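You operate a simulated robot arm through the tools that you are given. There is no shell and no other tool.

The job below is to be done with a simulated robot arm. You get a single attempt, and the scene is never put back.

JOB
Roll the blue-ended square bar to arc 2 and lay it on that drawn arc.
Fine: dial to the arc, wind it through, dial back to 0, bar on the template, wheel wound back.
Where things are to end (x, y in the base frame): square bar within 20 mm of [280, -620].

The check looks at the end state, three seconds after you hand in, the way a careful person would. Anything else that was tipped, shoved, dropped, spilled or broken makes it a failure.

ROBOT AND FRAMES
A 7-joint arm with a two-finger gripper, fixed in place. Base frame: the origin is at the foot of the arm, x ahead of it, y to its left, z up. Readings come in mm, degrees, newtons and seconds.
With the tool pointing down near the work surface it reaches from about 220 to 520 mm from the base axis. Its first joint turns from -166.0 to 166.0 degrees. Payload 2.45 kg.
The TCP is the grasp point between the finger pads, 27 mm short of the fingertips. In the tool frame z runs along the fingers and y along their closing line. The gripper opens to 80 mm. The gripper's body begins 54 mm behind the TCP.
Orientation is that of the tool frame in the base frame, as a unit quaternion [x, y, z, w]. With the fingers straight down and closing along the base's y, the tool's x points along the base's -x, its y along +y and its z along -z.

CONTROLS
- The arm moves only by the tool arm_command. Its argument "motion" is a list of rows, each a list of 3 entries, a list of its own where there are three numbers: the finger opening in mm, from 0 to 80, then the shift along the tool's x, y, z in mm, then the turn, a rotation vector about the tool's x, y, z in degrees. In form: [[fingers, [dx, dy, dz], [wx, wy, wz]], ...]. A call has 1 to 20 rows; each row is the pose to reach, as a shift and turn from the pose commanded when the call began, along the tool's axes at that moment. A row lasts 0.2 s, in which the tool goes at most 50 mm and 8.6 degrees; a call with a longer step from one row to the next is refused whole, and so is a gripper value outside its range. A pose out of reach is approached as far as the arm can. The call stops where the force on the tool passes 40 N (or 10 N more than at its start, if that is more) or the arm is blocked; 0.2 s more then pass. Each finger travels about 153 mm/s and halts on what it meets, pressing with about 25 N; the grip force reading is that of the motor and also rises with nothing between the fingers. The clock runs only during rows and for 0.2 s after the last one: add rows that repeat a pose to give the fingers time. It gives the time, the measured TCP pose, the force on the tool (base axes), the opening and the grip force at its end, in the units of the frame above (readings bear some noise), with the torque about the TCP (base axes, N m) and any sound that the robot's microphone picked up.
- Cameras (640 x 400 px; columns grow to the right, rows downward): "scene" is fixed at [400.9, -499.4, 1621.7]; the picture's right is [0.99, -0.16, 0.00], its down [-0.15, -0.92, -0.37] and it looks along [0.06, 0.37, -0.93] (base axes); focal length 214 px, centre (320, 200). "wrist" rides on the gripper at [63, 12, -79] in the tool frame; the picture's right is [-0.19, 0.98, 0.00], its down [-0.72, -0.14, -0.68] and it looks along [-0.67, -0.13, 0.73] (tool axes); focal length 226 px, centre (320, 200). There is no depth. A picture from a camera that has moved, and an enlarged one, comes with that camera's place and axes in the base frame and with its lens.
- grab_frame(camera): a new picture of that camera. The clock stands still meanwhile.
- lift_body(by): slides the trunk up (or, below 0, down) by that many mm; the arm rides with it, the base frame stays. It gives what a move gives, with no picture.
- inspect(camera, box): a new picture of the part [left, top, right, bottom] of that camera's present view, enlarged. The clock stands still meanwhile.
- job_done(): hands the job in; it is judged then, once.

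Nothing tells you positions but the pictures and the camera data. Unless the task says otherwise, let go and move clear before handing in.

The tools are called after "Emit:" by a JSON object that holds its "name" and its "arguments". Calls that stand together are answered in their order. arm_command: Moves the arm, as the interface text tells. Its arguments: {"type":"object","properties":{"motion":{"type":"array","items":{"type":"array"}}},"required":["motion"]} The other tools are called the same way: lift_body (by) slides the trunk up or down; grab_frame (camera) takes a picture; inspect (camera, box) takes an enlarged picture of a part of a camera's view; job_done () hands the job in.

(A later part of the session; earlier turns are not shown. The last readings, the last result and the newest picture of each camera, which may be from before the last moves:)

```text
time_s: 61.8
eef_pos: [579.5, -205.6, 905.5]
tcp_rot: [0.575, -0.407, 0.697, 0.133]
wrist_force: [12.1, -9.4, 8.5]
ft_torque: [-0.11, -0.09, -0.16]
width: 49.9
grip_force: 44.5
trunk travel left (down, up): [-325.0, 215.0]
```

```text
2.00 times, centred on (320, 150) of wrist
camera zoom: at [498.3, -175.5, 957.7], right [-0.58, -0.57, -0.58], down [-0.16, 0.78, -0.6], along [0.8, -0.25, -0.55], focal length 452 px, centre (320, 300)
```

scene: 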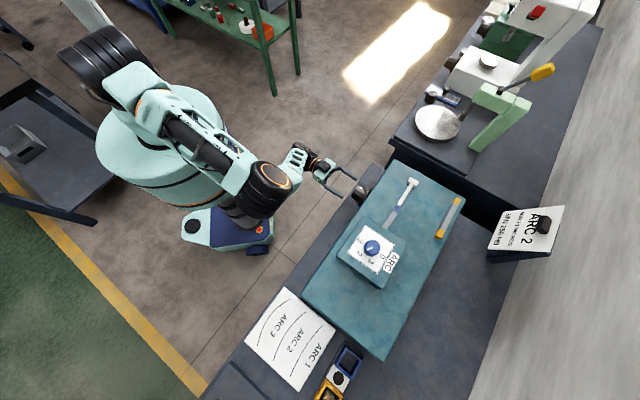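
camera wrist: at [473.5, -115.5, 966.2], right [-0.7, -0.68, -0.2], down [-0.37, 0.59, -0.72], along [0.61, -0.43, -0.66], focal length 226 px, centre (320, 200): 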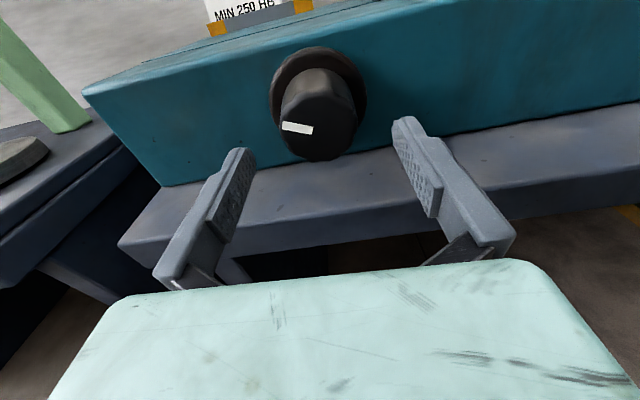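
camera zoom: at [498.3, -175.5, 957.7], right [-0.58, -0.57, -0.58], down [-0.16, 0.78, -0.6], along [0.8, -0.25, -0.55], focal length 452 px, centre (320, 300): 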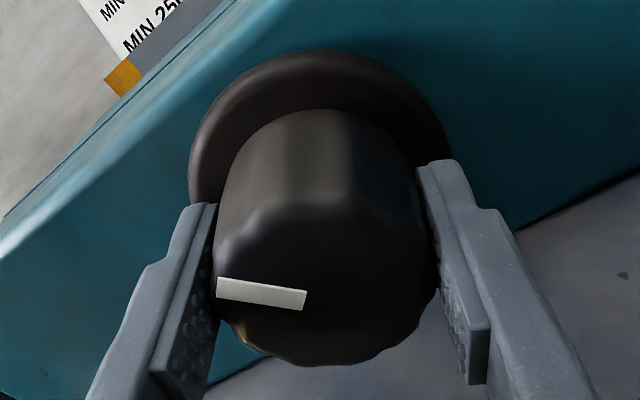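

The pusher head has gone under the plate and the wheel still turns freely, at about 317° total. I'll continue winding.

Emit:
{"name": "arm_command", "arguments": {"motion": [[38, [0, 0, 0], [0, 0, 4]], [38, [0, 0, 0], [0, 0, 8]], [38, [0, 0, 0], [0, 0, 12]], [38, [0, 0, 0], [0, 0, 16]], [38, [0, 0, 0], [0, 0, 20]], [38, [0, 0, 0], [0, 0, 24]], [38, [0, 0, 0], [0, 0, 28]], [38, [0, 0, 0], [0, 0, 28]]]}}

Emit:
{"name": "inspect", "arguments": {"camera": "scene", "box": [300, 180, 440, 320]}}

Emit:
{"name": "inspect", "arguments": {"camera": "wrist", "box": [190, 50, 450, 250]}}

```text
time_s: 63.6
eef_pos: [579.7, -203.4, 904.9]
tcp_rot: [0.461, -0.534, 0.708, -0.041]
wrist_force: [-13.4, 4.7, -8.5]
ft_torque: [-0.21, 0.68, -0.32]
width: 50.1
grip_force: 45.5
trunk travel left (down, up): [-325.0, 215.0]
```

```text
2.86 times, centred on (370, 250) of scene
camera zoom: at [400.9, -499.4, 1621.7], right [0.99, -0.16, 0.0], down [-0.15, -0.92, -0.37], along [0.06, 0.37, -0.93], focal length 613 px, centre (177, 57)
```

zoom: 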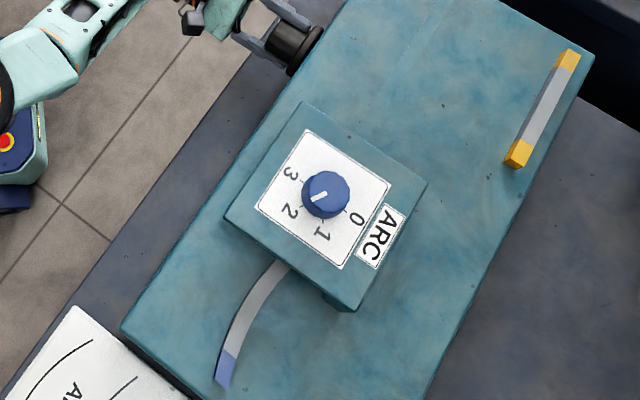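

```text
2.00 times, centred on (320, 150) of wrist
camera zoom: at [482.7, -187.8, 933.0], right [-0.32, -0.31, -0.9], down [0.0, 0.94, -0.33], along [0.95, -0.1, -0.3], focal length 452 px, centre (320, 300)
```

zoom: 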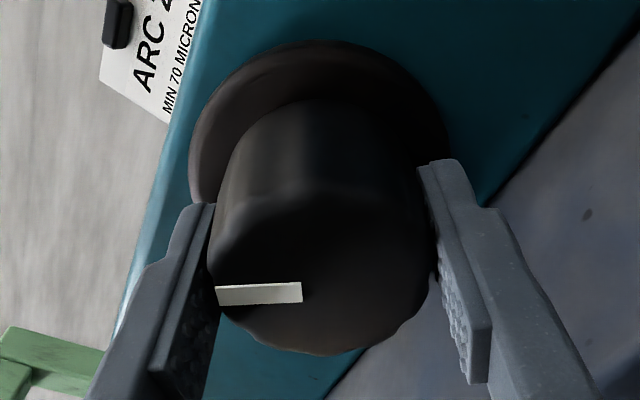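

The hand slipped on the wheel over the last degrees against about 0.6 Nm, so the wheel is at its end stop at about 333°. Following the stated order, I'll release the wheel, turn the dial back to 0, then take the bar, and wind the wheel back last. First, release and back away.

Emit:
{"name": "arm_command", "arguments": {"motion": [[56, [0, 0, 0], [0, 0, 0]], [64, [0, 0, 0], [0, 0, 0]], [64, [0, 0, 0], [0, 0, 0]], [64, [0, 0, -25], [0, 0, 0]], [64, [0, 0, -60], [0, 0, 0]], [80, [0, 0, -60], [0, 0, -8]], [80, [0, 0, -60], [0, 0, -16]], [80, [0, 0, -60], [0, 0, -24]], [80, [0, 0, -60], [0, 0, -32]], [80, [0, 0, -60], [0, 0, -40]], [80, [0, 0, -60], [0, 0, -48]], [80, [0, 0, -60], [0, 0, -52]], [80, [0, 0, -60], [0, 0, -52]]]}}

Emit:
{"name": "inspect", "arguments": {"camera": "wrist", "box": [230, 20, 400, 160]}}

Emit:
{"name": "inspect", "arguments": {"camera": "scene", "box": [300, 180, 440, 320]}}

```text
time_s: 66.4
eef_pos: [539.3, -161.5, 905.1]
tcp_rot: [0.647, -0.278, 0.654, 0.275]
wrist_force: [-0.3, 1.2, 0.0]
ft_torque: [0.02, -0.02, 0.0]
width: 79.9
grip_force: 0.0
trunk travel left (down, up): [-325.0, 215.0]
```

```text
2.86 times, centred on (315, 90) of wrist
camera zoom: at [473.8, -114.1, 967.8], right [-0.7, -0.68, -0.2], down [-0.37, 0.59, -0.72], along [0.61, -0.43, -0.66], focal length 646 px, centre (334, 514)
```

zoom: 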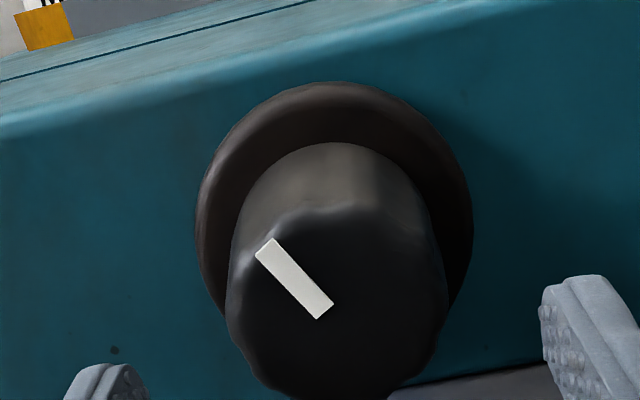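

```text
2.86 times, centred on (370, 250) of scene
camera zoom: at [400.9, -499.4, 1621.7], right [0.99, -0.16, 0.0], down [-0.15, -0.92, -0.37], along [0.06, 0.37, -0.93], focal length 613 px, centre (177, 57)
```

zoom: 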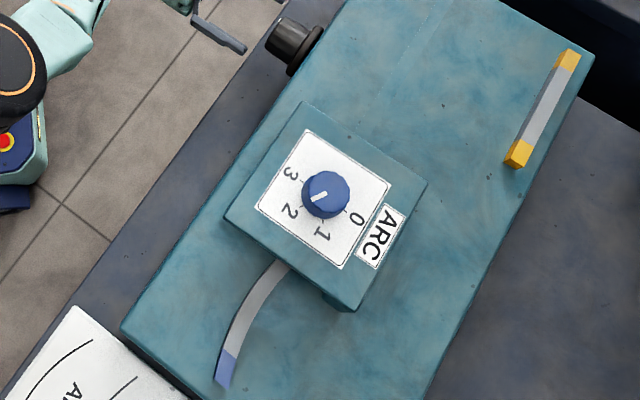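

The wheel is at 329.5° on its end stop, so the bar is wound fully through. Next I'll raise the hand, tilt it back to pointing down and go to the dial.

Emit:
{"name": "arm_command", "arguments": {"motion": [[80, [20, 0, -30], [0, 0, 0]], [80, [50, 0, -60], [0, -7.5, 0]], [80, [80, 0, -60], [0, -15, 0]], [80, [110, 0, -60], [0, -22.5, 0]], [80, [140, 0, -60], [0, -30, 0]], [80, [170, 0, -60], [0, -37.5, 0]], [80, [200, 0, -60], [0, -45, 0]], [80, [230, 0, -60], [0, -52.5, 0]], [80, [260, 0, -60], [0, -60, 0]], [80, [270, 0, -60], [0, -67.5, 0]], [80, [270, 0, -60], [0, -75, 0]], [80, [270, 0, -60], [0, -82.5, 0]], [80, [270, 0, -60], [0, -90, 0]], [80, [270, 0, -60], [0, -90, 0]]]}}

Emit:
{"name": "grab_frame", "arguments": {"camera": "scene"}}

Emit:
{"name": "grab_frame", "arguments": {"camera": "wrist"}}

```text
time_s: 69.4
eef_pos: [494.1, -118.5, 1173.9]
tcp_rot: [0.921, -0.391, 0.004, -0.003]
wrist_force: [-0.3, -0.3, 0.8]
ft_torque: [-0.03, 0.01, -0.04]
width: 80.0
grip_force: 0.1
trunk travel left (down, up): [-325.0, 215.0]
```

```text
taken
```

scene: 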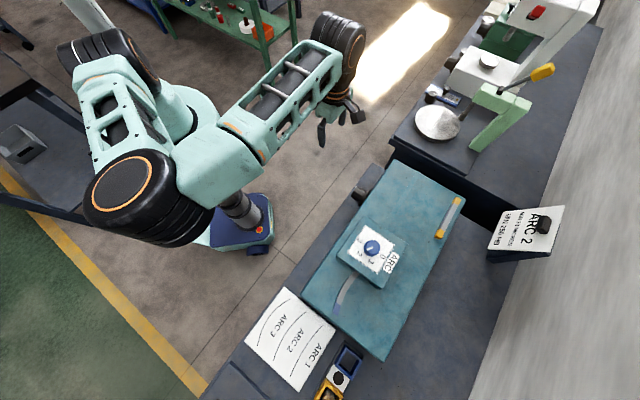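

```text
taken
camera wrist: at [528.4, -174.1, 1253.6], right [-0.84, -0.54, -0.01], down [-0.4, 0.61, 0.68], along [-0.36, 0.57, -0.73], focal length 226 px, centre (320, 200)
```

wrist: 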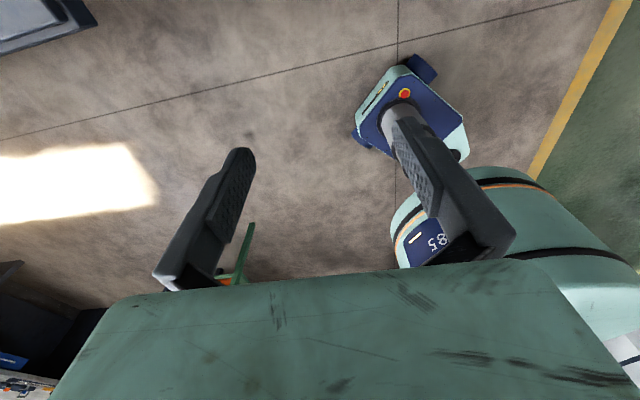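

The hand points down again, but the elbow has swung to a less familiar side. I'll unwind the roll here (-129°) to get back to the configuration that worked well for the dial.

Emit:
{"name": "arm_command", "arguments": {"motion": [[80, [0, 0, 0], [0, 0, -8]], [80, [0, 0, 0], [0, 0, -16]], [80, [0, 0, 0], [0, 0, -24]], [80, [0, 0, 0], [0, 0, -32]], [80, [0, 0, 0], [0, 0, -40]], [80, [0, 0, 0], [0, 0, -48]], [80, [0, 0, 0], [0, 0, -56]], [80, [0, 0, 0], [0, 0, -64]], [80, [0, 0, 0], [0, 0, -72]], [80, [0, 0, 0], [0, 0, -80]], [80, [0, 0, 0], [0, 0, -88]], [80, [0, 0, 0], [0, 0, -96]], [80, [0, 0, 0], [0, 0, -104]], [80, [0, 0, 0], [0, 0, -112]], [80, [0, 0, 0], [0, 0, -120]], [80, [0, 0, 0], [0, 0, -128]], [80, [0, 0, 0], [0, 0, -136]], [80, [0, 0, 0], [0, 0, -144]], [80, [0, 0, 0], [0, 0, -152]], [80, [0, 0, 0], [0, 0, -152]]]}}

Emit:
{"name": "grab_frame", "arguments": {"camera": "scene"}}

Emit:
{"name": "grab_frame", "arguments": {"camera": "wrist"}}

```text
time_s: 73.6
eef_pos: [493.4, -117.9, 1174.2]
tcp_rot: [0.6, 0.8, 0.003, 0.004]
wrist_force: [-0.2, -0.8, 1.0]
ft_torque: [-0.02, 0.01, 0.03]
width: 80.2
grip_force: 0.1
trunk travel left (down, up): [-325.0, 215.0]
```

```text
taken
```

scene: 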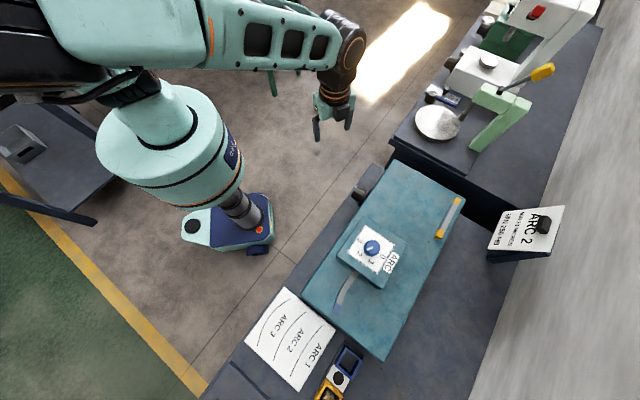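

```text
taken
camera wrist: at [487.9, -55.5, 1253.9], right [1.0, 0.09, 0.01], down [0.06, -0.73, 0.68], along [0.07, -0.68, -0.73], focal length 226 px, centre (320, 200)
```

wrist: 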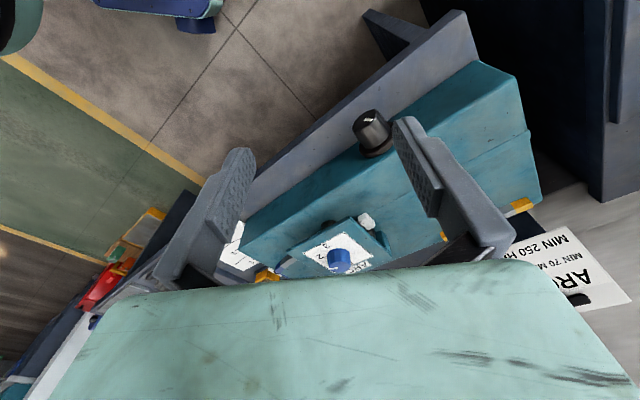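

Back in the familiar configuration. I'll move over the dial with the hand yaw set for the -120° return turn.

Emit:
{"name": "arm_command", "arguments": {"motion": [[80, [-40, -3, 0], [0, 0, 3]], [80, [-80, -6, 0], [0, 0, 6]], [80, [-120, -9, 0], [0, 0, 9]], [80, [-160, -12, 0], [0, 0, 12]], [80, [-200, -15, 0], [0, 0, 15]], [80, [-240, -18, 0], [0, 0, 18]], [80, [-280, -21, 10], [0, 0, 21]], [80, [-312.6, -23.4, 24], [0, 0, 23.3]], [80, [-312.6, -23.4, 24], [0, 0, 23.3]]]}}

Emit:
{"name": "grab_frame", "arguments": {"camera": "wrist"}}

Emit:
{"name": "inspect", "arguments": {"camera": "wrist", "box": [230, 40, 410, 180]}}

```text
time_s: 75.6
eef_pos: [558.7, -424.1, 1150.9]
tcp_rot: [0.75, 0.662, 0.004, 0.003]
wrist_force: [-0.2, -0.6, -1.0]
ft_torque: [0.02, -0.01, 0.04]
width: 79.9
grip_force: 0.0
trunk travel left (down, up): [-325.0, 215.0]
```

```text
taken
camera wrist: at [578.2, -364.4, 1230.3], right [0.95, -0.32, 0.01], down [-0.24, -0.7, 0.68], along [-0.21, -0.65, -0.73], focal length 226 px, centre (320, 200)
```

wrist: 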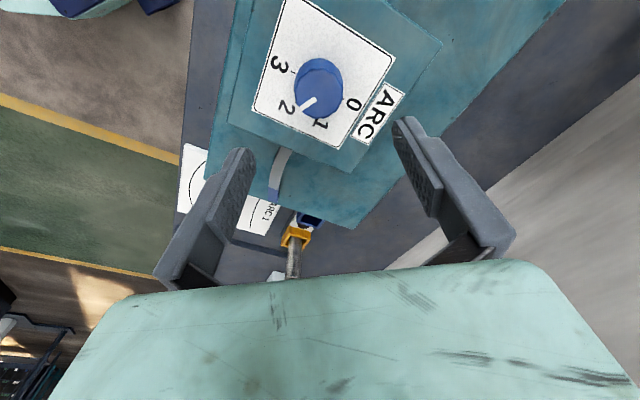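

```text
2.86 times, centred on (320, 110) of wrist
camera zoom: at [578.2, -364.4, 1230.3], right [0.95, -0.32, 0.01], down [-0.24, -0.7, 0.68], along [-0.21, -0.65, -0.73], focal length 646 px, centre (320, 457)
```

zoom: 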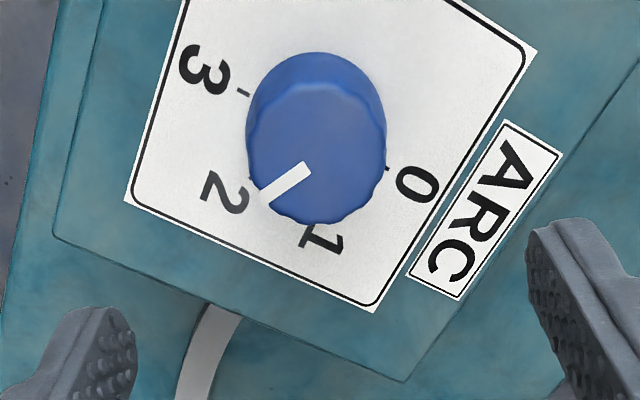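

The dial is still at 2 and the hand is lined up. I'll descend to z≈1048, which keeps about 3.5 mm of clearance above the plate.

Emit:
{"name": "arm_command", "arguments": {"motion": [[80, [0, 0, 40], [0, 0, 0]], [80, [0, 0, 75], [0, 0, 0]], [80, [0, 0, 93], [0, 0, 0]], [80, [0, 0, 99], [0, 0, 0]], [80, [0, 0, 102], [0, 0, 0]], [80, [0, 0, 102], [0, 0, 0]]]}}

Emit:
{"name": "grab_frame", "arguments": {"camera": "wrist"}}

```text
time_s: 77.0
eef_pos: [560.7, -425.2, 1049.7]
tcp_rot: [0.75, 0.661, 0.004, 0.003]
wrist_force: [0.5, 0.0, -0.6]
ft_torque: [0.0, 0.0, -0.03]
width: 79.9
grip_force: 0.1
trunk travel left (down, up): [-325.0, 215.0]
```

```text
taken
camera wrist: at [579.9, -365.2, 1128.8], right [0.95, -0.32, 0.01], down [-0.24, -0.7, 0.68], along [-0.21, -0.65, -0.73], focal length 226 px, centre (320, 200)
```

wrist: 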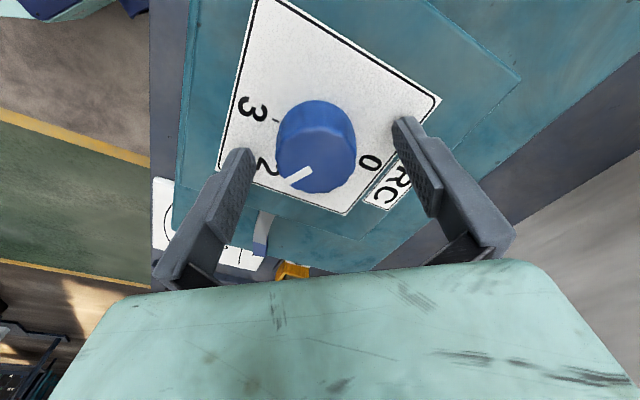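

Emit:
{"name": "arm_command", "arguments": {"motion": [[78, [0, -1.8, 1], [0, 0, 0]], [60, [0, -1.8, 1], [0, 0, 0]], [44, [0, -1.8, 1], [0, 0, 0]], [30, [0, -1.8, 1], [0, 0, 0]], [30, [0, -1.8, 1], [0, 0, 0]]]}}

Emit:
{"name": "inspect", "arguments": {"camera": "wrist", "box": [220, 80, 420, 220]}}

```text
time_s: 78.2
eef_pos: [559.3, -426.0, 1048.5]
tcp_rot: [0.751, 0.661, 0.004, 0.004]
wrist_force: [1.2, -0.3, -0.8]
ft_torque: [-0.04, -0.17, -0.02]
width: 41.4
grip_force: 45.0
trunk travel left (down, up): [-325.0, 215.0]
```

```text
2.86 times, centred on (320, 150) of wrist
camera zoom: at [578.0, -365.0, 1127.7], right [0.95, -0.32, 0.01], down [-0.24, -0.7, 0.68], along [-0.21, -0.65, -0.73], focal length 646 px, centre (320, 343)
```

zoom: 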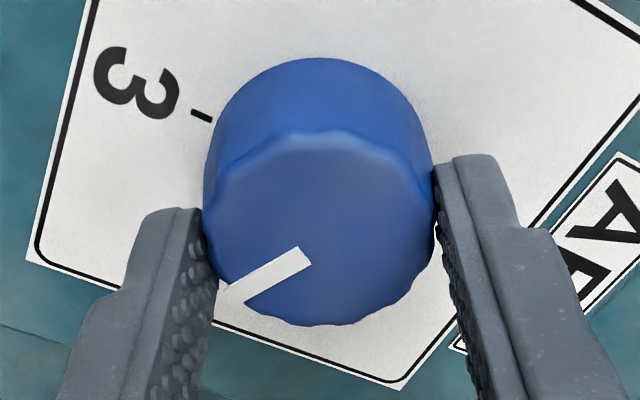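

Gripped at 41 mm with almost no side load. I'll turn the dial -120° back to 0.

Emit:
{"name": "arm_command", "arguments": {"motion": [[30, [0, 0, 0], [0, 0, -7.5]], [30, [0, 0, 0], [0, 0, -15]], [30, [0, 0, 0], [0, 0, -22.5]], [30, [0, 0, 0], [0, 0, -30]], [30, [0, 0, 0], [0, 0, -37.5]], [30, [0, 0, 0], [0, 0, -45]], [30, [0, 0, 0], [0, 0, -52.5]], [30, [0, 0, 0], [0, 0, -60]], [30, [0, 0, 0], [0, 0, -67.5]], [30, [0, 0, 0], [0, 0, -75]], [30, [0, 0, 0], [0, 0, -82.5]], [30, [0, 0, 0], [0, 0, -90]], [30, [0, 0, 0], [0, 0, -97.5]], [30, [0, 0, 0], [0, 0, -105]], [30, [0, 0, 0], [0, 0, -112.5]], [30, [0, 0, 0], [0, 0, -120]], [30, [0, 0, 0], [0, 0, -120]]]}}

Emit:
{"name": "grab_frame", "arguments": {"camera": "wrist"}}

```text
time_s: 81.5
eef_pos: [554.3, -423.2, 1050.0]
tcp_rot: [0.076, 0.997, -0.011, -0.002]
wrist_force: [-2.0, -8.1, -4.8]
ft_torque: [-0.17, -0.05, -0.05]
width: 41.7
grip_force: 8.4
out of reach, approached as far as the arm can: row 12, 13, 14, 15, 16
trunk travel left (down, up): [-325.0, 215.0]
stopped in row 16: the force on the tool passed its limit at 165 N (the readings are from after the stop); the commanded pose is now the measured one
```

```text
taken
camera wrist: at [494.1, -400.0, 1128.3], right [0.34, 0.94, -0.02], down [0.69, -0.23, 0.68], along [0.64, -0.25, -0.73], focal length 226 px, centre (320, 200)
```

wrist: 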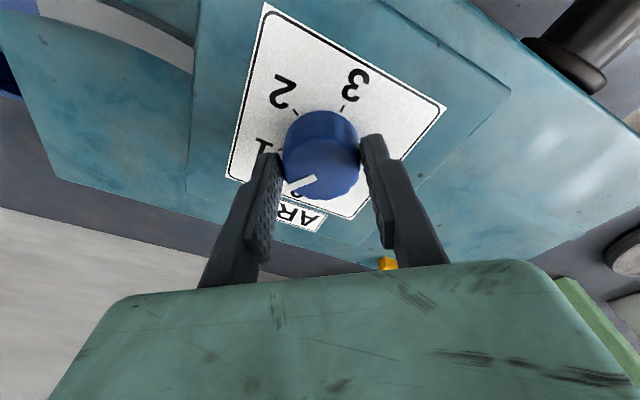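

The arm ran out of roll range before the end and the force spiked. I'll check that nothing was disturbed before going on.

Emit:
{"name": "grab_frame", "arguments": {"camera": "scene"}}

Emit:
{"name": "inspect", "arguments": {"camera": "wrist", "box": [220, 80, 420, 220]}}

Emit:
{"name": "inspect", "arguments": {"camera": "scene", "box": [300, 180, 440, 320]}}

```text
taken
```

scene: 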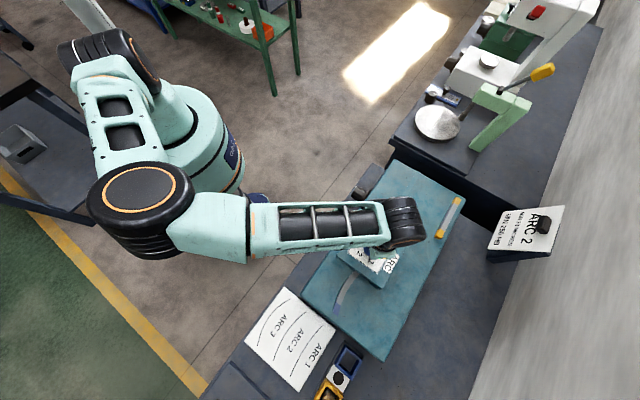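

```text
2.86 times, centred on (320, 150) of wrist
camera zoom: at [494.1, -400.0, 1128.3], right [0.34, 0.94, -0.02], down [0.69, -0.23, 0.68], along [0.64, -0.25, -0.73], focal length 646 px, centre (320, 343)
```

zoom: 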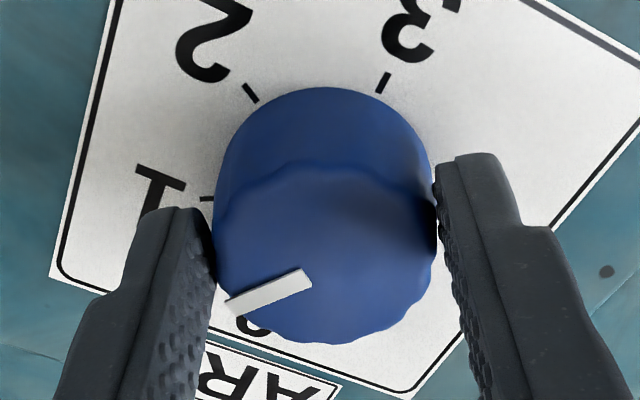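

```text
2.86 times, centred on (370, 250) of scene
camera zoom: at [400.9, -499.4, 1621.7], right [0.99, -0.16, 0.0], down [-0.15, -0.92, -0.37], along [0.06, 0.37, -0.93], focal length 613 px, centre (177, 57)
```

zoom: 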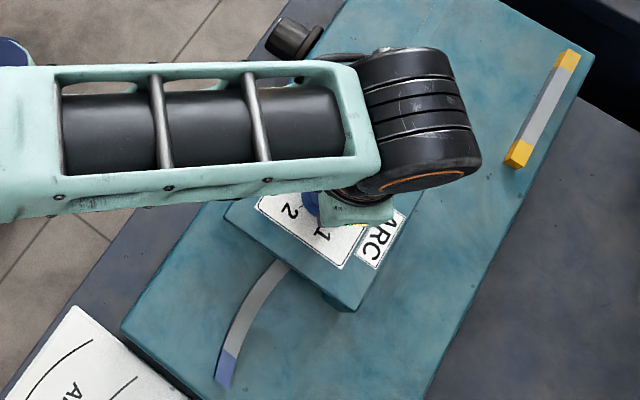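

The bar, wheel and block look undisturbed. The arm's elbow flipped mid-turn, and the dial has come back about 88° so far. I'll release, rise and look at the pointer.

Emit:
{"name": "arm_command", "arguments": {"motion": [[50, [0, 0, 0], [0, 0, 0]], [70, [0, 0, 0], [0, 0, 0]], [80, [0, 0, 0], [0, 0, 0]], [80, [0, 0, -30], [0, 0, 0]], [80, [0, 0, -70], [0, 0, 0]], [80, [0, 0, -100], [0, 0, 0]], [80, [0, 0, -100], [0, 0, 0]]]}}

Emit:
{"name": "grab_frame", "arguments": {"camera": "wrist"}}

Emit:
{"name": "inspect", "arguments": {"camera": "wrist", "box": [230, 40, 410, 180]}}

Emit:
{"name": "grab_frame", "arguments": {"camera": "scene"}}

```text
time_s: 83.0
eef_pos: [557.4, -417.5, 1150.7]
tcp_rot: [0.075, 0.997, -0.009, 0.0]
wrist_force: [0.6, -0.3, -0.7]
ft_torque: [0.02, 0.0, 0.01]
width: 79.9
grip_force: 0.2
trunk travel left (down, up): [-325.0, 215.0]
```

```text
taken
camera wrist: at [495.5, -396.6, 1229.5], right [0.34, 0.94, -0.02], down [0.69, -0.23, 0.68], along [0.64, -0.24, -0.73], focal length 226 px, centre (320, 200)
```

wrist: 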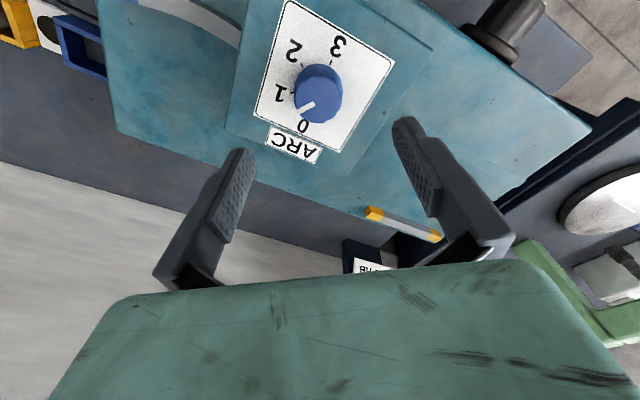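

```text
2.86 times, centred on (320, 110) of wrist
camera zoom: at [495.5, -396.6, 1229.5], right [0.34, 0.94, -0.02], down [0.69, -0.23, 0.68], along [0.64, -0.24, -0.73], focal length 646 px, centre (320, 457)
```

zoom: 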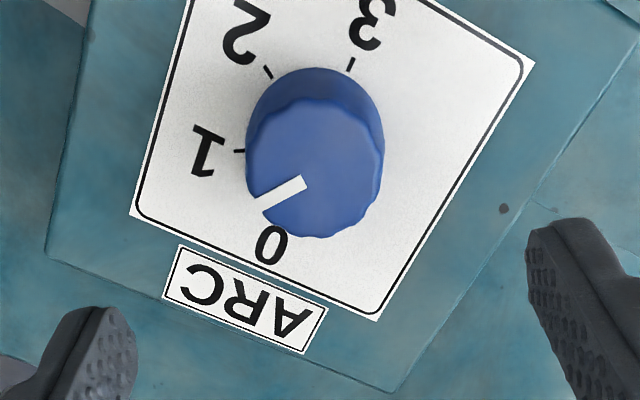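

```text
taken
```

scene: 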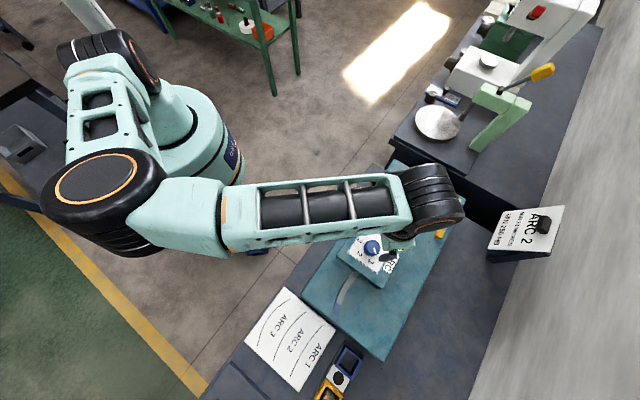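

The pointer reads about 277° and 0 is at 315°, so 38° remain. I'll rotate the open hand +80° in free air, so a short -38° turn stays well within range.

Emit:
{"name": "arm_command", "arguments": {"motion": [[80, [0, 0, 0], [0, 0, 8]], [80, [0, 0, 0], [0, 0, 16]], [80, [0, 0, 0], [0, 0, 24]], [80, [0, 0, 0], [0, 0, 32]], [80, [0, 0, 0], [0, 0, 40]], [80, [0, 0, 0], [0, 0, 48]], [80, [0, 0, 0], [0, 0, 56]], [80, [0, 0, 0], [0, 0, 64]], [80, [0, 0, 0], [0, 0, 72]], [80, [0, 0, 0], [0, 0, 80]], [80, [0, 0, 0], [0, 0, 80]]]}}

Emit:
{"name": "grab_frame", "arguments": {"camera": "wrist"}}

Emit:
{"name": "grab_frame", "arguments": {"camera": "scene"}}

```text
time_s: 85.5
eef_pos: [555.1, -419.9, 1149.8]
tcp_rot: [0.698, 0.716, -0.008, 0.005]
wrist_force: [-0.1, 0.4, 0.0]
ft_torque: [0.0, 0.01, -0.02]
width: 80.0
grip_force: 0.0
trunk travel left (down, up): [-325.0, 215.0]
```

```text
taken
camera wrist: at [566.5, -355.1, 1228.1], right [0.99, -0.17, 0.0], down [-0.12, -0.71, 0.7], along [-0.12, -0.69, -0.72], focal length 226 px, centre (320, 200)
```

wrist: 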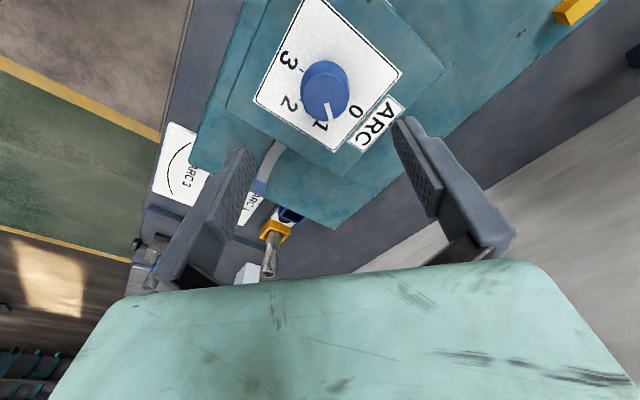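

```text
taken
```

scene: 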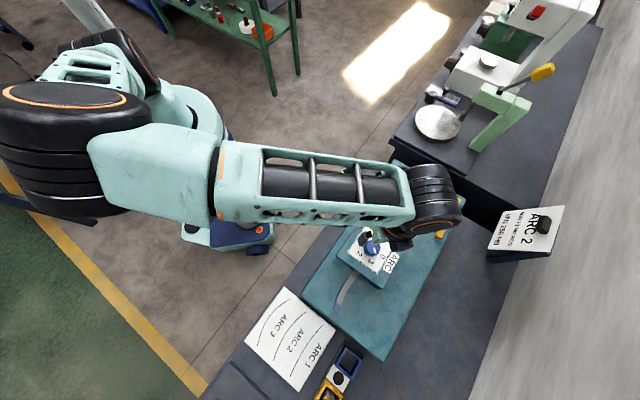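

I'll remove the 1° tilt while recentring and descending onto the dial again.

Emit:
{"name": "arm_command", "arguments": {"motion": [[80, [-3.2, 3.1, 30], [0, 1, 0]], [80, [-3.2, 3.1, 70], [0, 1, 0]], [80, [-3.2, 3.1, 90], [0, 1, 0]], [80, [-3.2, 3.1, 97], [0, 1, 0]], [80, [-3.2, 3.1, 101], [0, 1, 0]], [80, [-3.2, 3.1, 101], [0, 1, 0]]]}}

Emit:
{"name": "grab_frame", "arguments": {"camera": "wrist"}}

```text
time_s: 86.8
eef_pos: [557.7, -424.8, 1048.2]
tcp_rot: [0.698, 0.716, -0.002, -0.001]
wrist_force: [-0.3, -0.3, -0.5]
ft_torque: [0.01, -0.02, -0.01]
width: 79.9
grip_force: 0.0
trunk travel left (down, up): [-325.0, 215.0]
```

```text
taken
camera wrist: at [570.2, -361.3, 1127.4], right [0.99, -0.17, 0.0], down [-0.12, -0.72, 0.68], along [-0.12, -0.67, -0.73], focal length 226 px, centre (320, 200)
```

wrist: 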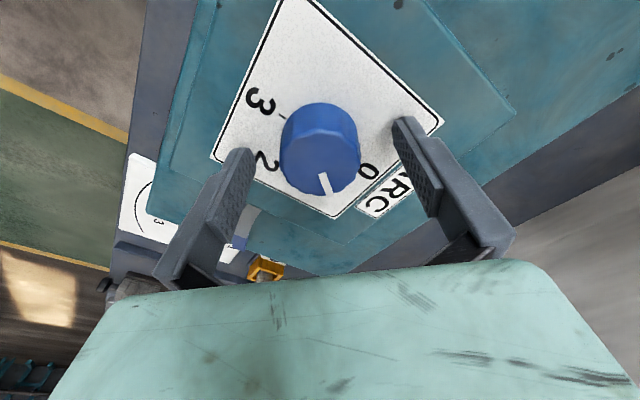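

Centred. I'll close and turn -38°.

Emit:
{"name": "arm_command", "arguments": {"motion": [[60, [0, 0, 0], [0, 0, 0]], [44, [0, 0, 0], [0, 0, 0]], [30, [0, 0, 0], [0, 0, 0]], [30, [0, 0, 0], [0, 0, 0]], [30, [0, 0, 0], [0, 0, -5]], [30, [0, 0, 0], [0, 0, -11]], [30, [0, 0, 0], [0, 0, -17]], [30, [0, 0, 0], [0, 0, -23]], [30, [0, 0, 0], [0, 0, -29]], [30, [0, 0, 0], [0, 0, -34]], [30, [0, 0, 0], [0, 0, -38]], [30, [0, 0, 0], [0, 0, -38]]]}}

Emit:
{"name": "inspect", "arguments": {"camera": "wrist", "box": [220, 80, 420, 220]}}

```text
time_s: 89.5
eef_pos: [558.7, -424.1, 1047.9]
tcp_rot: [0.427, 0.904, -0.001, -0.001]
wrist_force: [0.3, 3.4, -8.8]
ft_torque: [0.18, 0.15, -0.91]
width: 41.4
grip_force: 45.2
trunk travel left (down, up): [-325.0, 215.0]
```

```text
2.86 times, centred on (320, 150) of wrist
camera zoom: at [528.7, -368.3, 1127.8], right [0.88, 0.47, 0.0], down [0.35, -0.64, 0.68], along [0.32, -0.6, -0.73], focal length 646 px, centre (320, 343)
```

zoom: 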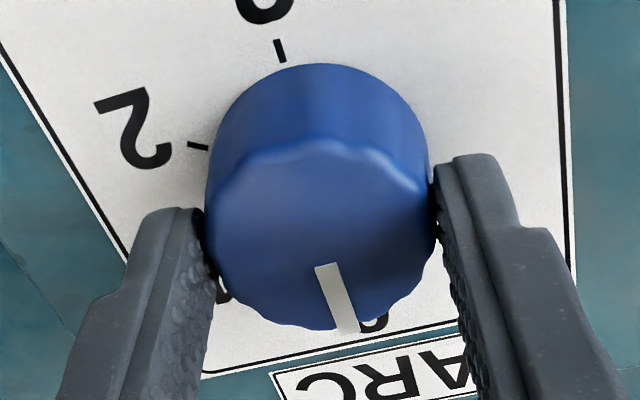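

There's a 0.9 Nm reaction, so the dial is probably at its 0 end stop. I'll release, rise and verify.

Emit:
{"name": "arm_command", "arguments": {"motion": [[50, [0, 0, 0], [0, 0, 0]], [70, [0, 0, 0], [0, 0, 0]], [80, [0, 0, 0], [0, 0, 0]], [80, [0, 0, -30], [0, 0, 0]], [80, [0, 0, -70], [0, 0, 0]], [80, [0, 0, -110], [0, 0, 0]], [80, [0, 0, -110], [0, 0, 0]]]}}

Emit:
{"name": "grab_frame", "arguments": {"camera": "wrist"}}

Emit:
{"name": "inspect", "arguments": {"camera": "wrist", "box": [230, 40, 410, 180]}}

Emit:
{"name": "inspect", "arguments": {"camera": "scene", "box": [280, 200, 420, 320]}}

```text
time_s: 91.0
eef_pos: [558.4, -424.0, 1159.9]
tcp_rot: [0.427, 0.904, -0.002, -0.001]
wrist_force: [0.5, 0.1, -0.6]
ft_torque: [0.03, 0.01, -0.04]
width: 80.0
grip_force: 0.1
trunk travel left (down, up): [-325.0, 215.0]
```

```text
taken
camera wrist: at [527.6, -367.9, 1239.5], right [0.88, 0.47, 0.0], down [0.35, -0.64, 0.68], along [0.32, -0.6, -0.73], focal length 226 px, centre (320, 200)
```

wrist: 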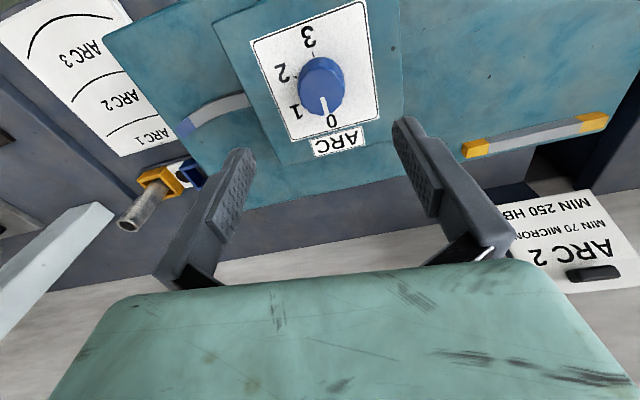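

```text
2.86 times, centred on (320, 110) of wrist
camera zoom: at [527.6, -367.9, 1239.5], right [0.88, 0.47, 0.0], down [0.35, -0.64, 0.68], along [0.32, -0.6, -0.73], focal length 646 px, centre (320, 457)
```

zoom: 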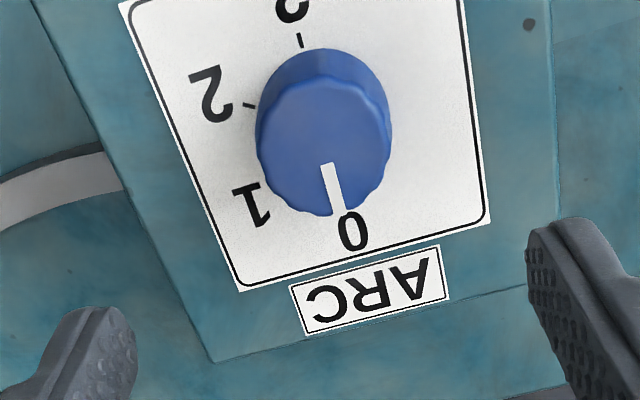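

```text
3.33 times, centred on (350, 260) of scene
camera zoom: at [400.9, -499.4, 1621.7], right [0.99, -0.16, 0.0], down [-0.15, -0.92, -0.37], along [0.06, 0.37, -0.93], focal length 715 px, centre (220, 0)
```

zoom: 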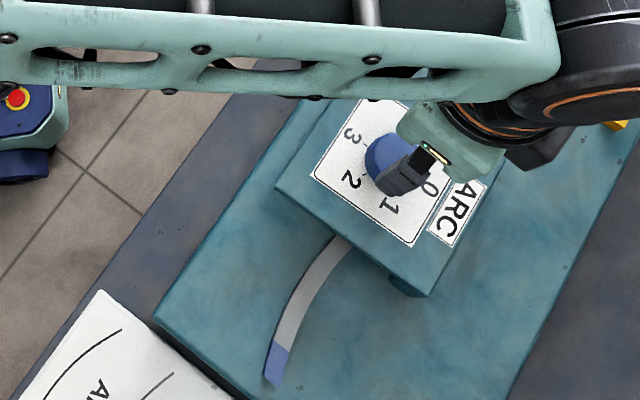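

The dial reads the same angle as it did at the start, so it's back on 0. Next is the curved bar: its leading end is near (431, -581), its visible middle near (463, -526), and its tail is just under the plate. I'll position the hand above it with the fingers set to close across the bar.

Emit:
{"name": "arm_command", "arguments": {"motion": [[80, [0, 0, -30], [0, 0, 8]], [80, [15, -15, -40], [0, 0, 16]], [80, [15, -40, -40], [0, 0, 24]], [80, [15, -70, -40], [0, 0, 32]], [80, [15, -100, -40], [0, 0, 40]], [80, [15, -130, -40], [0, 0, 48]], [80, [0, -145, -40], [0, 0, 56]], [80, [-18, -145, -40], [0, 0, 64]], [80, [-18, -145, -40], [0, 0, 72]], [80, [-18, -145, -40], [0, 0, 80]], [80, [-18, -145, -40], [0, 0, 85]], [80, [-18, -145, -40], [0, 0, 85]]]}}

Emit:
{"name": "grab_frame", "arguments": {"camera": "wrist"}}

Emit:
{"name": "grab_frame", "arguments": {"camera": "scene"}}

```text
time_s: 93.7
eef_pos: [459.0, -530.6, 1198.8]
tcp_rot: [0.925, 0.379, -0.002, 0.0]
wrist_force: [0.2, 0.3, 1.1]
ft_torque: [-0.01, 0.0, -0.02]
width: 79.9
grip_force: 0.0
trunk travel left (down, up): [-325.0, 215.0]
```

```text
taken
camera wrist: at [513.5, -495.4, 1278.2], right [0.55, -0.84, 0.0], down [-0.61, -0.4, 0.68], along [-0.57, -0.37, -0.73], focal length 226 px, centre (320, 200)
```

wrist: 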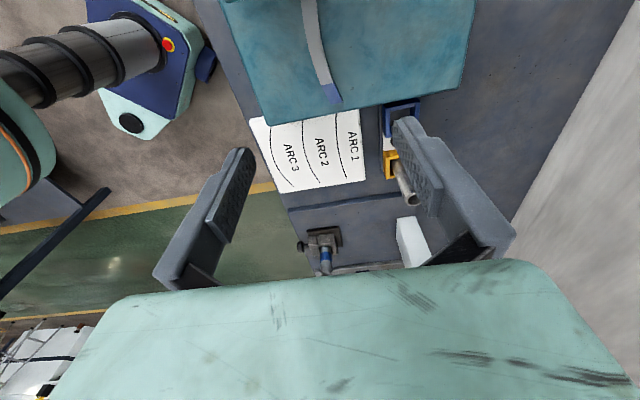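

```text
taken
```

scene: 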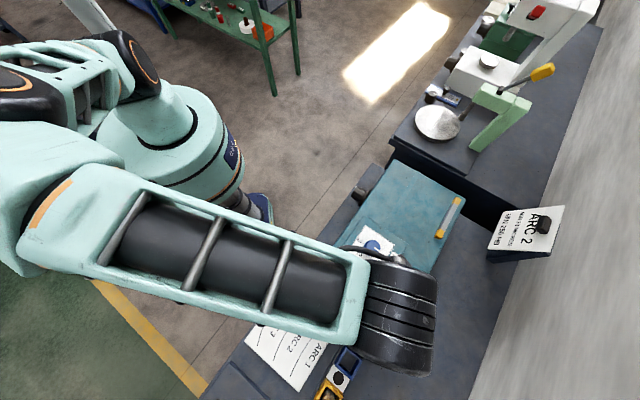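

Emit:
{"name": "inspect", "arguments": {"camera": "wrist", "box": [240, 80, 400, 200]}}

Emit:
{"name": "inspect", "arguments": {"camera": "wrist", "box": [260, 0, 400, 110]}}

```text
3.33 times, centred on (320, 140) of wrist
camera zoom: at [513.5, -495.4, 1278.2], right [0.55, -0.84, 0.0], down [-0.61, -0.4, 0.68], along [-0.57, -0.37, -0.73], focal length 754 px, centre (320, 400)
```

zoom: 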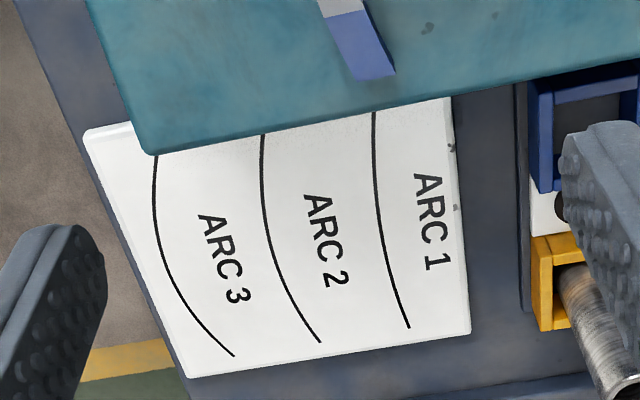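

```text
3.64 times, centred on (330, 55) of wrist
camera zoom: at [513.5, -495.4, 1278.2], right [0.55, -0.84, 0.0], down [-0.61, -0.4, 0.68], along [-0.57, -0.37, -0.73], focal length 822 px, centre (284, 727)
```

zoom: 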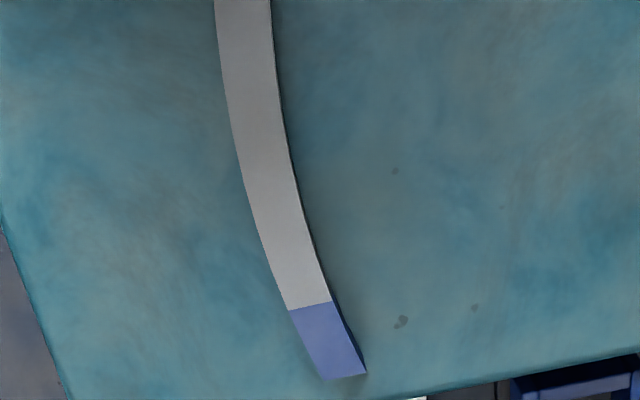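

I see the curved bar (about 17 mm square) and the template's Arc 2 clearly. Before gripping I'd like to see where the bar's tail sits under the plate, so I'll move the camera to the robot side and look underneath.

Emit:
{"name": "arm_command", "arguments": {"motion": [[80, [0, 0, 0], [0, 0, -8]], [80, [10, -30, 0], [0, 0, -16]], [80, [20, -60, 0], [0, 0, -24]], [80, [30, -90, 0], [0, 0, -32]], [80, [40, -120, 20], [0, 0, -40]], [80, [50, -150, 40], [0, 0, -48]], [80, [60, -180, 60], [0, 0, -56]], [80, [60, -184, 90], [0, 0, -64]], [80, [60, -184, 120], [0, 0, -72]], [80, [60, -184, 150], [0, 0, -80]], [80, [60, -184, 180], [0, 0, -88]], [80, [60, -184, 200], [0, 0, -89.5]], [80, [60, -184, 200], [0, 0, -89.5]]]}}

Emit:
{"name": "grab_frame", "arguments": {"camera": "wrist"}}

Emit:
{"name": "inspect", "arguments": {"camera": "wrist", "box": [200, 120, 440, 260]}}

```text
time_s: 96.5
eef_pos: [371.9, -358.3, 998.1]
tcp_rot: [0.391, 0.92, -0.002, -0.001]
wrist_force: [1.0, 0.3, 0.0]
ft_torque: [0.03, 0.02, 0.01]
width: 79.9
grip_force: 0.1
trunk travel left (down, up): [-325.0, 215.0]
```

```text
taken
camera wrist: at [337.3, -303.8, 1077.3], right [0.84, 0.54, 0.0], down [0.4, -0.61, 0.68], along [0.37, -0.57, -0.73], focal length 226 px, centre (320, 200)
```

wrist: 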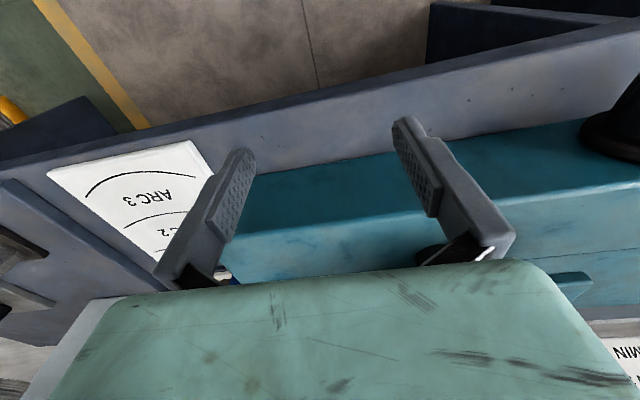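

```text
2.67 times, centred on (320, 190) of wrist
camera zoom: at [337.3, -303.8, 1077.3], right [0.84, 0.54, 0.0], down [0.4, -0.61, 0.68], along [0.37, -0.57, -0.73], focal length 603 px, centre (320, 227)
```

zoom: 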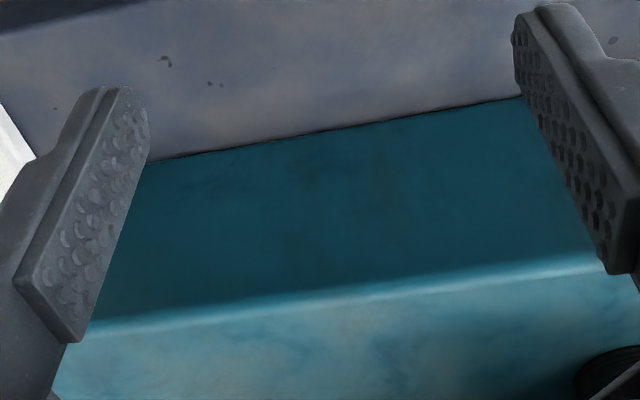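

I'll tilt the hand outward so the camera looks nearly level under the plate.

Emit:
{"name": "arm_command", "arguments": {"motion": [[80, [5, 10, -20], [0, -8, 0]], [80, [12, 20, -42], [0, -16, 0]], [80, [12, 30, -42], [0, -24, 0]], [80, [12, 40, -42], [0, -32, 0]], [80, [12, 50, -42], [0, -40, 0]], [80, [12, 55, -42], [0, -42, 0]], [80, [12, 55, -42], [0, -42, 0]]]}}

Emit:
{"name": "grab_frame", "arguments": {"camera": "wrist"}}

Emit:
{"name": "inspect", "arguments": {"camera": "wrist", "box": [200, 100, 440, 240]}}

```text
time_s: 98.0
eef_pos: [403.3, -308.9, 1041.0]
tcp_rot: [0.364, 0.859, -0.141, 0.33]
wrist_force: [-0.2, -1.0, 0.6]
ft_torque: [-0.01, 0.0, 0.02]
width: 80.0
grip_force: 0.0
trunk travel left (down, up): [-325.0, 215.0]
```

```text
taken
camera wrist: at [342.3, -229.9, 1058.5], right [0.81, 0.58, 0.13], down [-0.05, -0.15, 0.99], along [0.59, -0.8, -0.1], focal length 226 px, centre (320, 200)
```

wrist: 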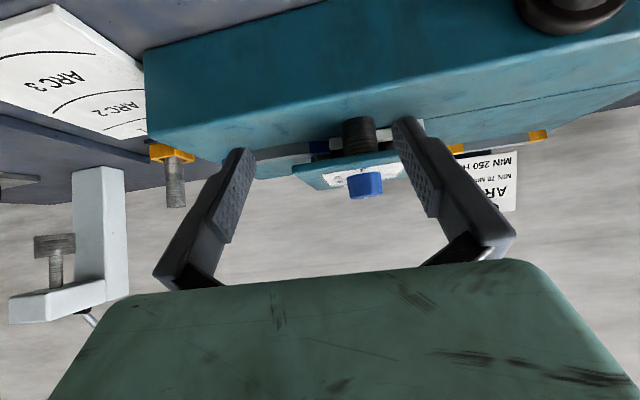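

```text
2.67 times, centred on (320, 170) of wrist
camera zoom: at [342.3, -229.9, 1058.5], right [0.81, 0.58, 0.13], down [-0.05, -0.15, 0.99], along [0.59, -0.8, -0.1], focal length 603 px, centre (320, 280)
```

zoom: 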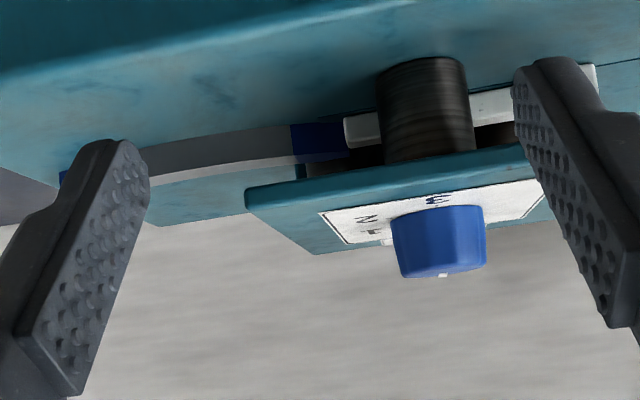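

Very useful: the image is upside down, but it shows the bar's tail end just past the near roller, with the white pusher tip behind it. So the bar is free to slide out toward the template. I'll rise, level the tool and view the bar from directly above.

Emit:
{"name": "arm_command", "arguments": {"motion": [[80, [-27, 0, -30], [0, 0, 0]], [80, [-54, 0, -60], [0, 8, 0]], [80, [-80, 0, -89], [0, 16, 0]], [80, [-80, 0, -89], [0, 24, 0]], [80, [-80, 0, -89], [0, 32, 0]], [80, [-80, 0, -89], [0, 40, 0]], [80, [-80, 0, -89], [0, 42, 0]], [80, [-80, 0, -89], [0, 42, 0]]]}}

```text
time_s: 99.8
eef_pos: [403.2, -309.6, 1161.0]
tcp_rot: [0.391, 0.92, -0.001, -0.002]
wrist_force: [-0.4, 0.0, -0.1]
ft_torque: [0.0, 0.0, 0.0]
width: 79.8
grip_force: 0.0
trunk travel left (down, up): [-325.0, 215.0]
```

Emit:
{"name": "arm_command", "arguments": {"motion": [[80, [-20, -10, 0], [0, 0, 8]], [80, [-45, -20, 0], [0, 0, 16]], [80, [-70, -32, 0], [0, 0, 24]], [80, [-95, -45, 0], [0, 0, 32]], [80, [-120, -58, 0], [0, 0, 40]], [80, [-145, -70, 0], [0, 0, 48]], [80, [-170, -82, 15], [0, 0, 56]], [80, [-186.5, -89.5, 30], [0, 0, 64]], [80, [-186.5, -89.5, 45], [0, 0, 72]], [80, [-186.5, -89.5, 55], [0, 0, 80]], [80, [-186.5, -89.5, 65], [0, 0, 88]], [80, [-186.5, -89.5, 65], [0, 0, 89.5]], [80, [-186.5, -89.5, 65], [0, 0, 89.5]]]}}

Emit:
{"name": "grab_frame", "arguments": {"camera": "wrist"}}

Emit:
{"name": "inspect", "arguments": {"camera": "wrist", "box": [230, 0, 410, 200]}}

Emit:
{"name": "grab_frame", "arguments": {"camera": "scene"}}

```text
time_s: 102.7
eef_pos: [468.7, -507.6, 1095.2]
tcp_rot: [0.926, 0.378, -0.001, -0.001]
wrist_force: [0.5, -0.1, -0.3]
ft_torque: [-0.02, -0.01, 0.04]
width: 79.8
grip_force: 0.0
trunk travel left (down, up): [-325.0, 215.0]
```

```text
taken
camera wrist: at [522.8, -472.5, 1175.0], right [0.55, -0.84, 0.0], down [-0.61, -0.4, 0.68], along [-0.57, -0.37, -0.73], focal length 226 px, centre (320, 200)
```

wrist: 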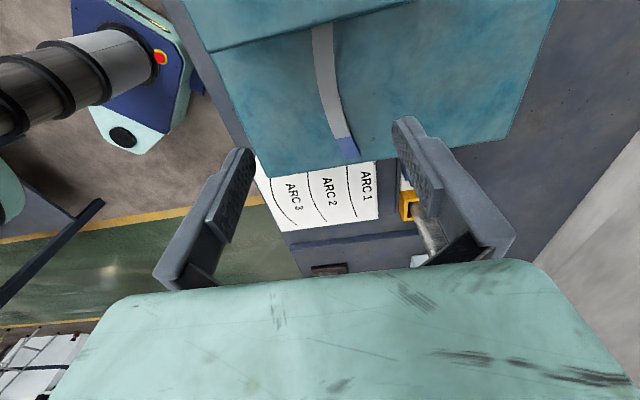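

```text
2.00 times, centred on (320, 100) of wrist
camera zoom: at [522.8, -472.5, 1175.0], right [0.55, -0.84, 0.0], down [-0.61, -0.4, 0.68], along [-0.57, -0.37, -0.73], focal length 452 px, centre (320, 400)
```

zoom: 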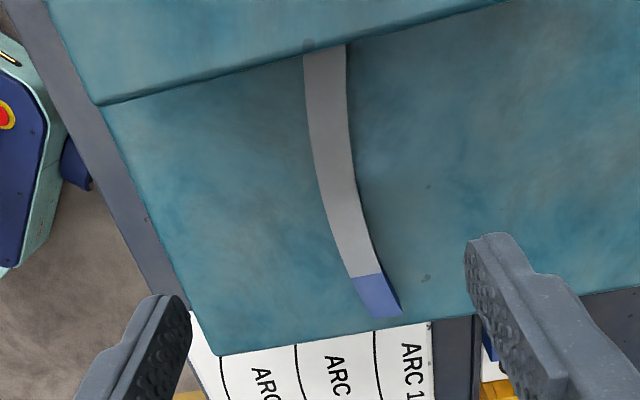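

```text
taken
```

scene: 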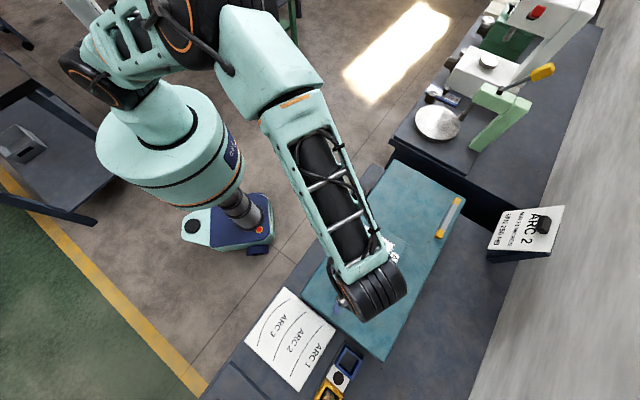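

The bar's arc midpoint is near (479, -508) and its chord runs almost parallel to the machine's long axis. I'll view the template from the equivalent pose, so I can match the bar to Arc 2 directly.

Emit:
{"name": "arm_command", "arguments": {"motion": [[80, [-40, -12, 0], [0, 0, 0]], [80, [-80, -24, 0], [0, 0, 0]], [80, [-120, -36, 0], [0, 0, 0]], [80, [-160, -48, 30], [0, 0, 0]], [80, [-200, -60, 60], [0, 0, 0]], [80, [-215, -65, 90], [0, 0, 0]], [80, [-215, -65, 106], [0, 0, 0]], [80, [-215, -65, 106], [0, 0, 0]]]}}

Emit:
{"name": "grab_frame", "arguments": {"camera": "wrist"}}

Emit:
{"name": "inspect", "arguments": {"camera": "wrist", "box": [230, 0, 410, 200]}}

Emit:
{"name": "grab_frame", "arguments": {"camera": "scene"}}

```text
refused: row 4 steps farther than a row can; nothing moved
```

```text
taken
camera wrist: at [522.8, -472.5, 1175.0], right [0.55, -0.84, 0.0], down [-0.61, -0.4, 0.68], along [-0.57, -0.37, -0.73], focal length 226 px, centre (320, 200)
```

wrist: 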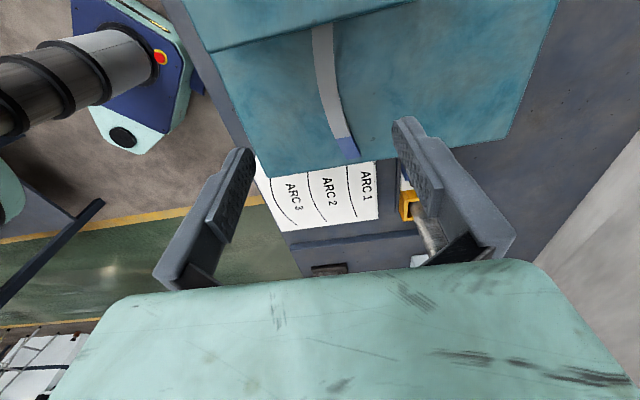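

```text
2.00 times, centred on (320, 100) of wrist
camera zoom: at [522.8, -472.5, 1175.0], right [0.55, -0.84, 0.0], down [-0.61, -0.4, 0.68], along [-0.57, -0.37, -0.73], focal length 452 px, centre (320, 400)
```

zoom: 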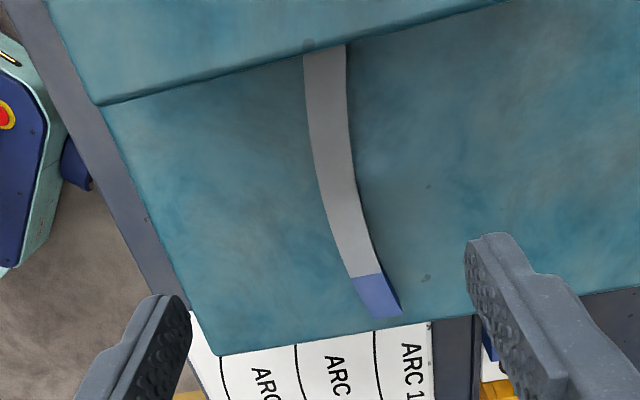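

```text
taken
```

scene: 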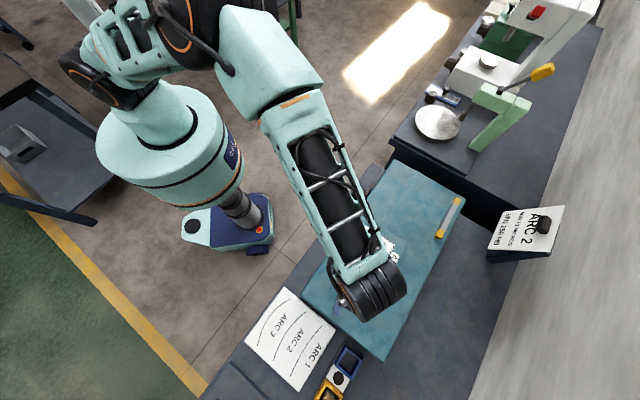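

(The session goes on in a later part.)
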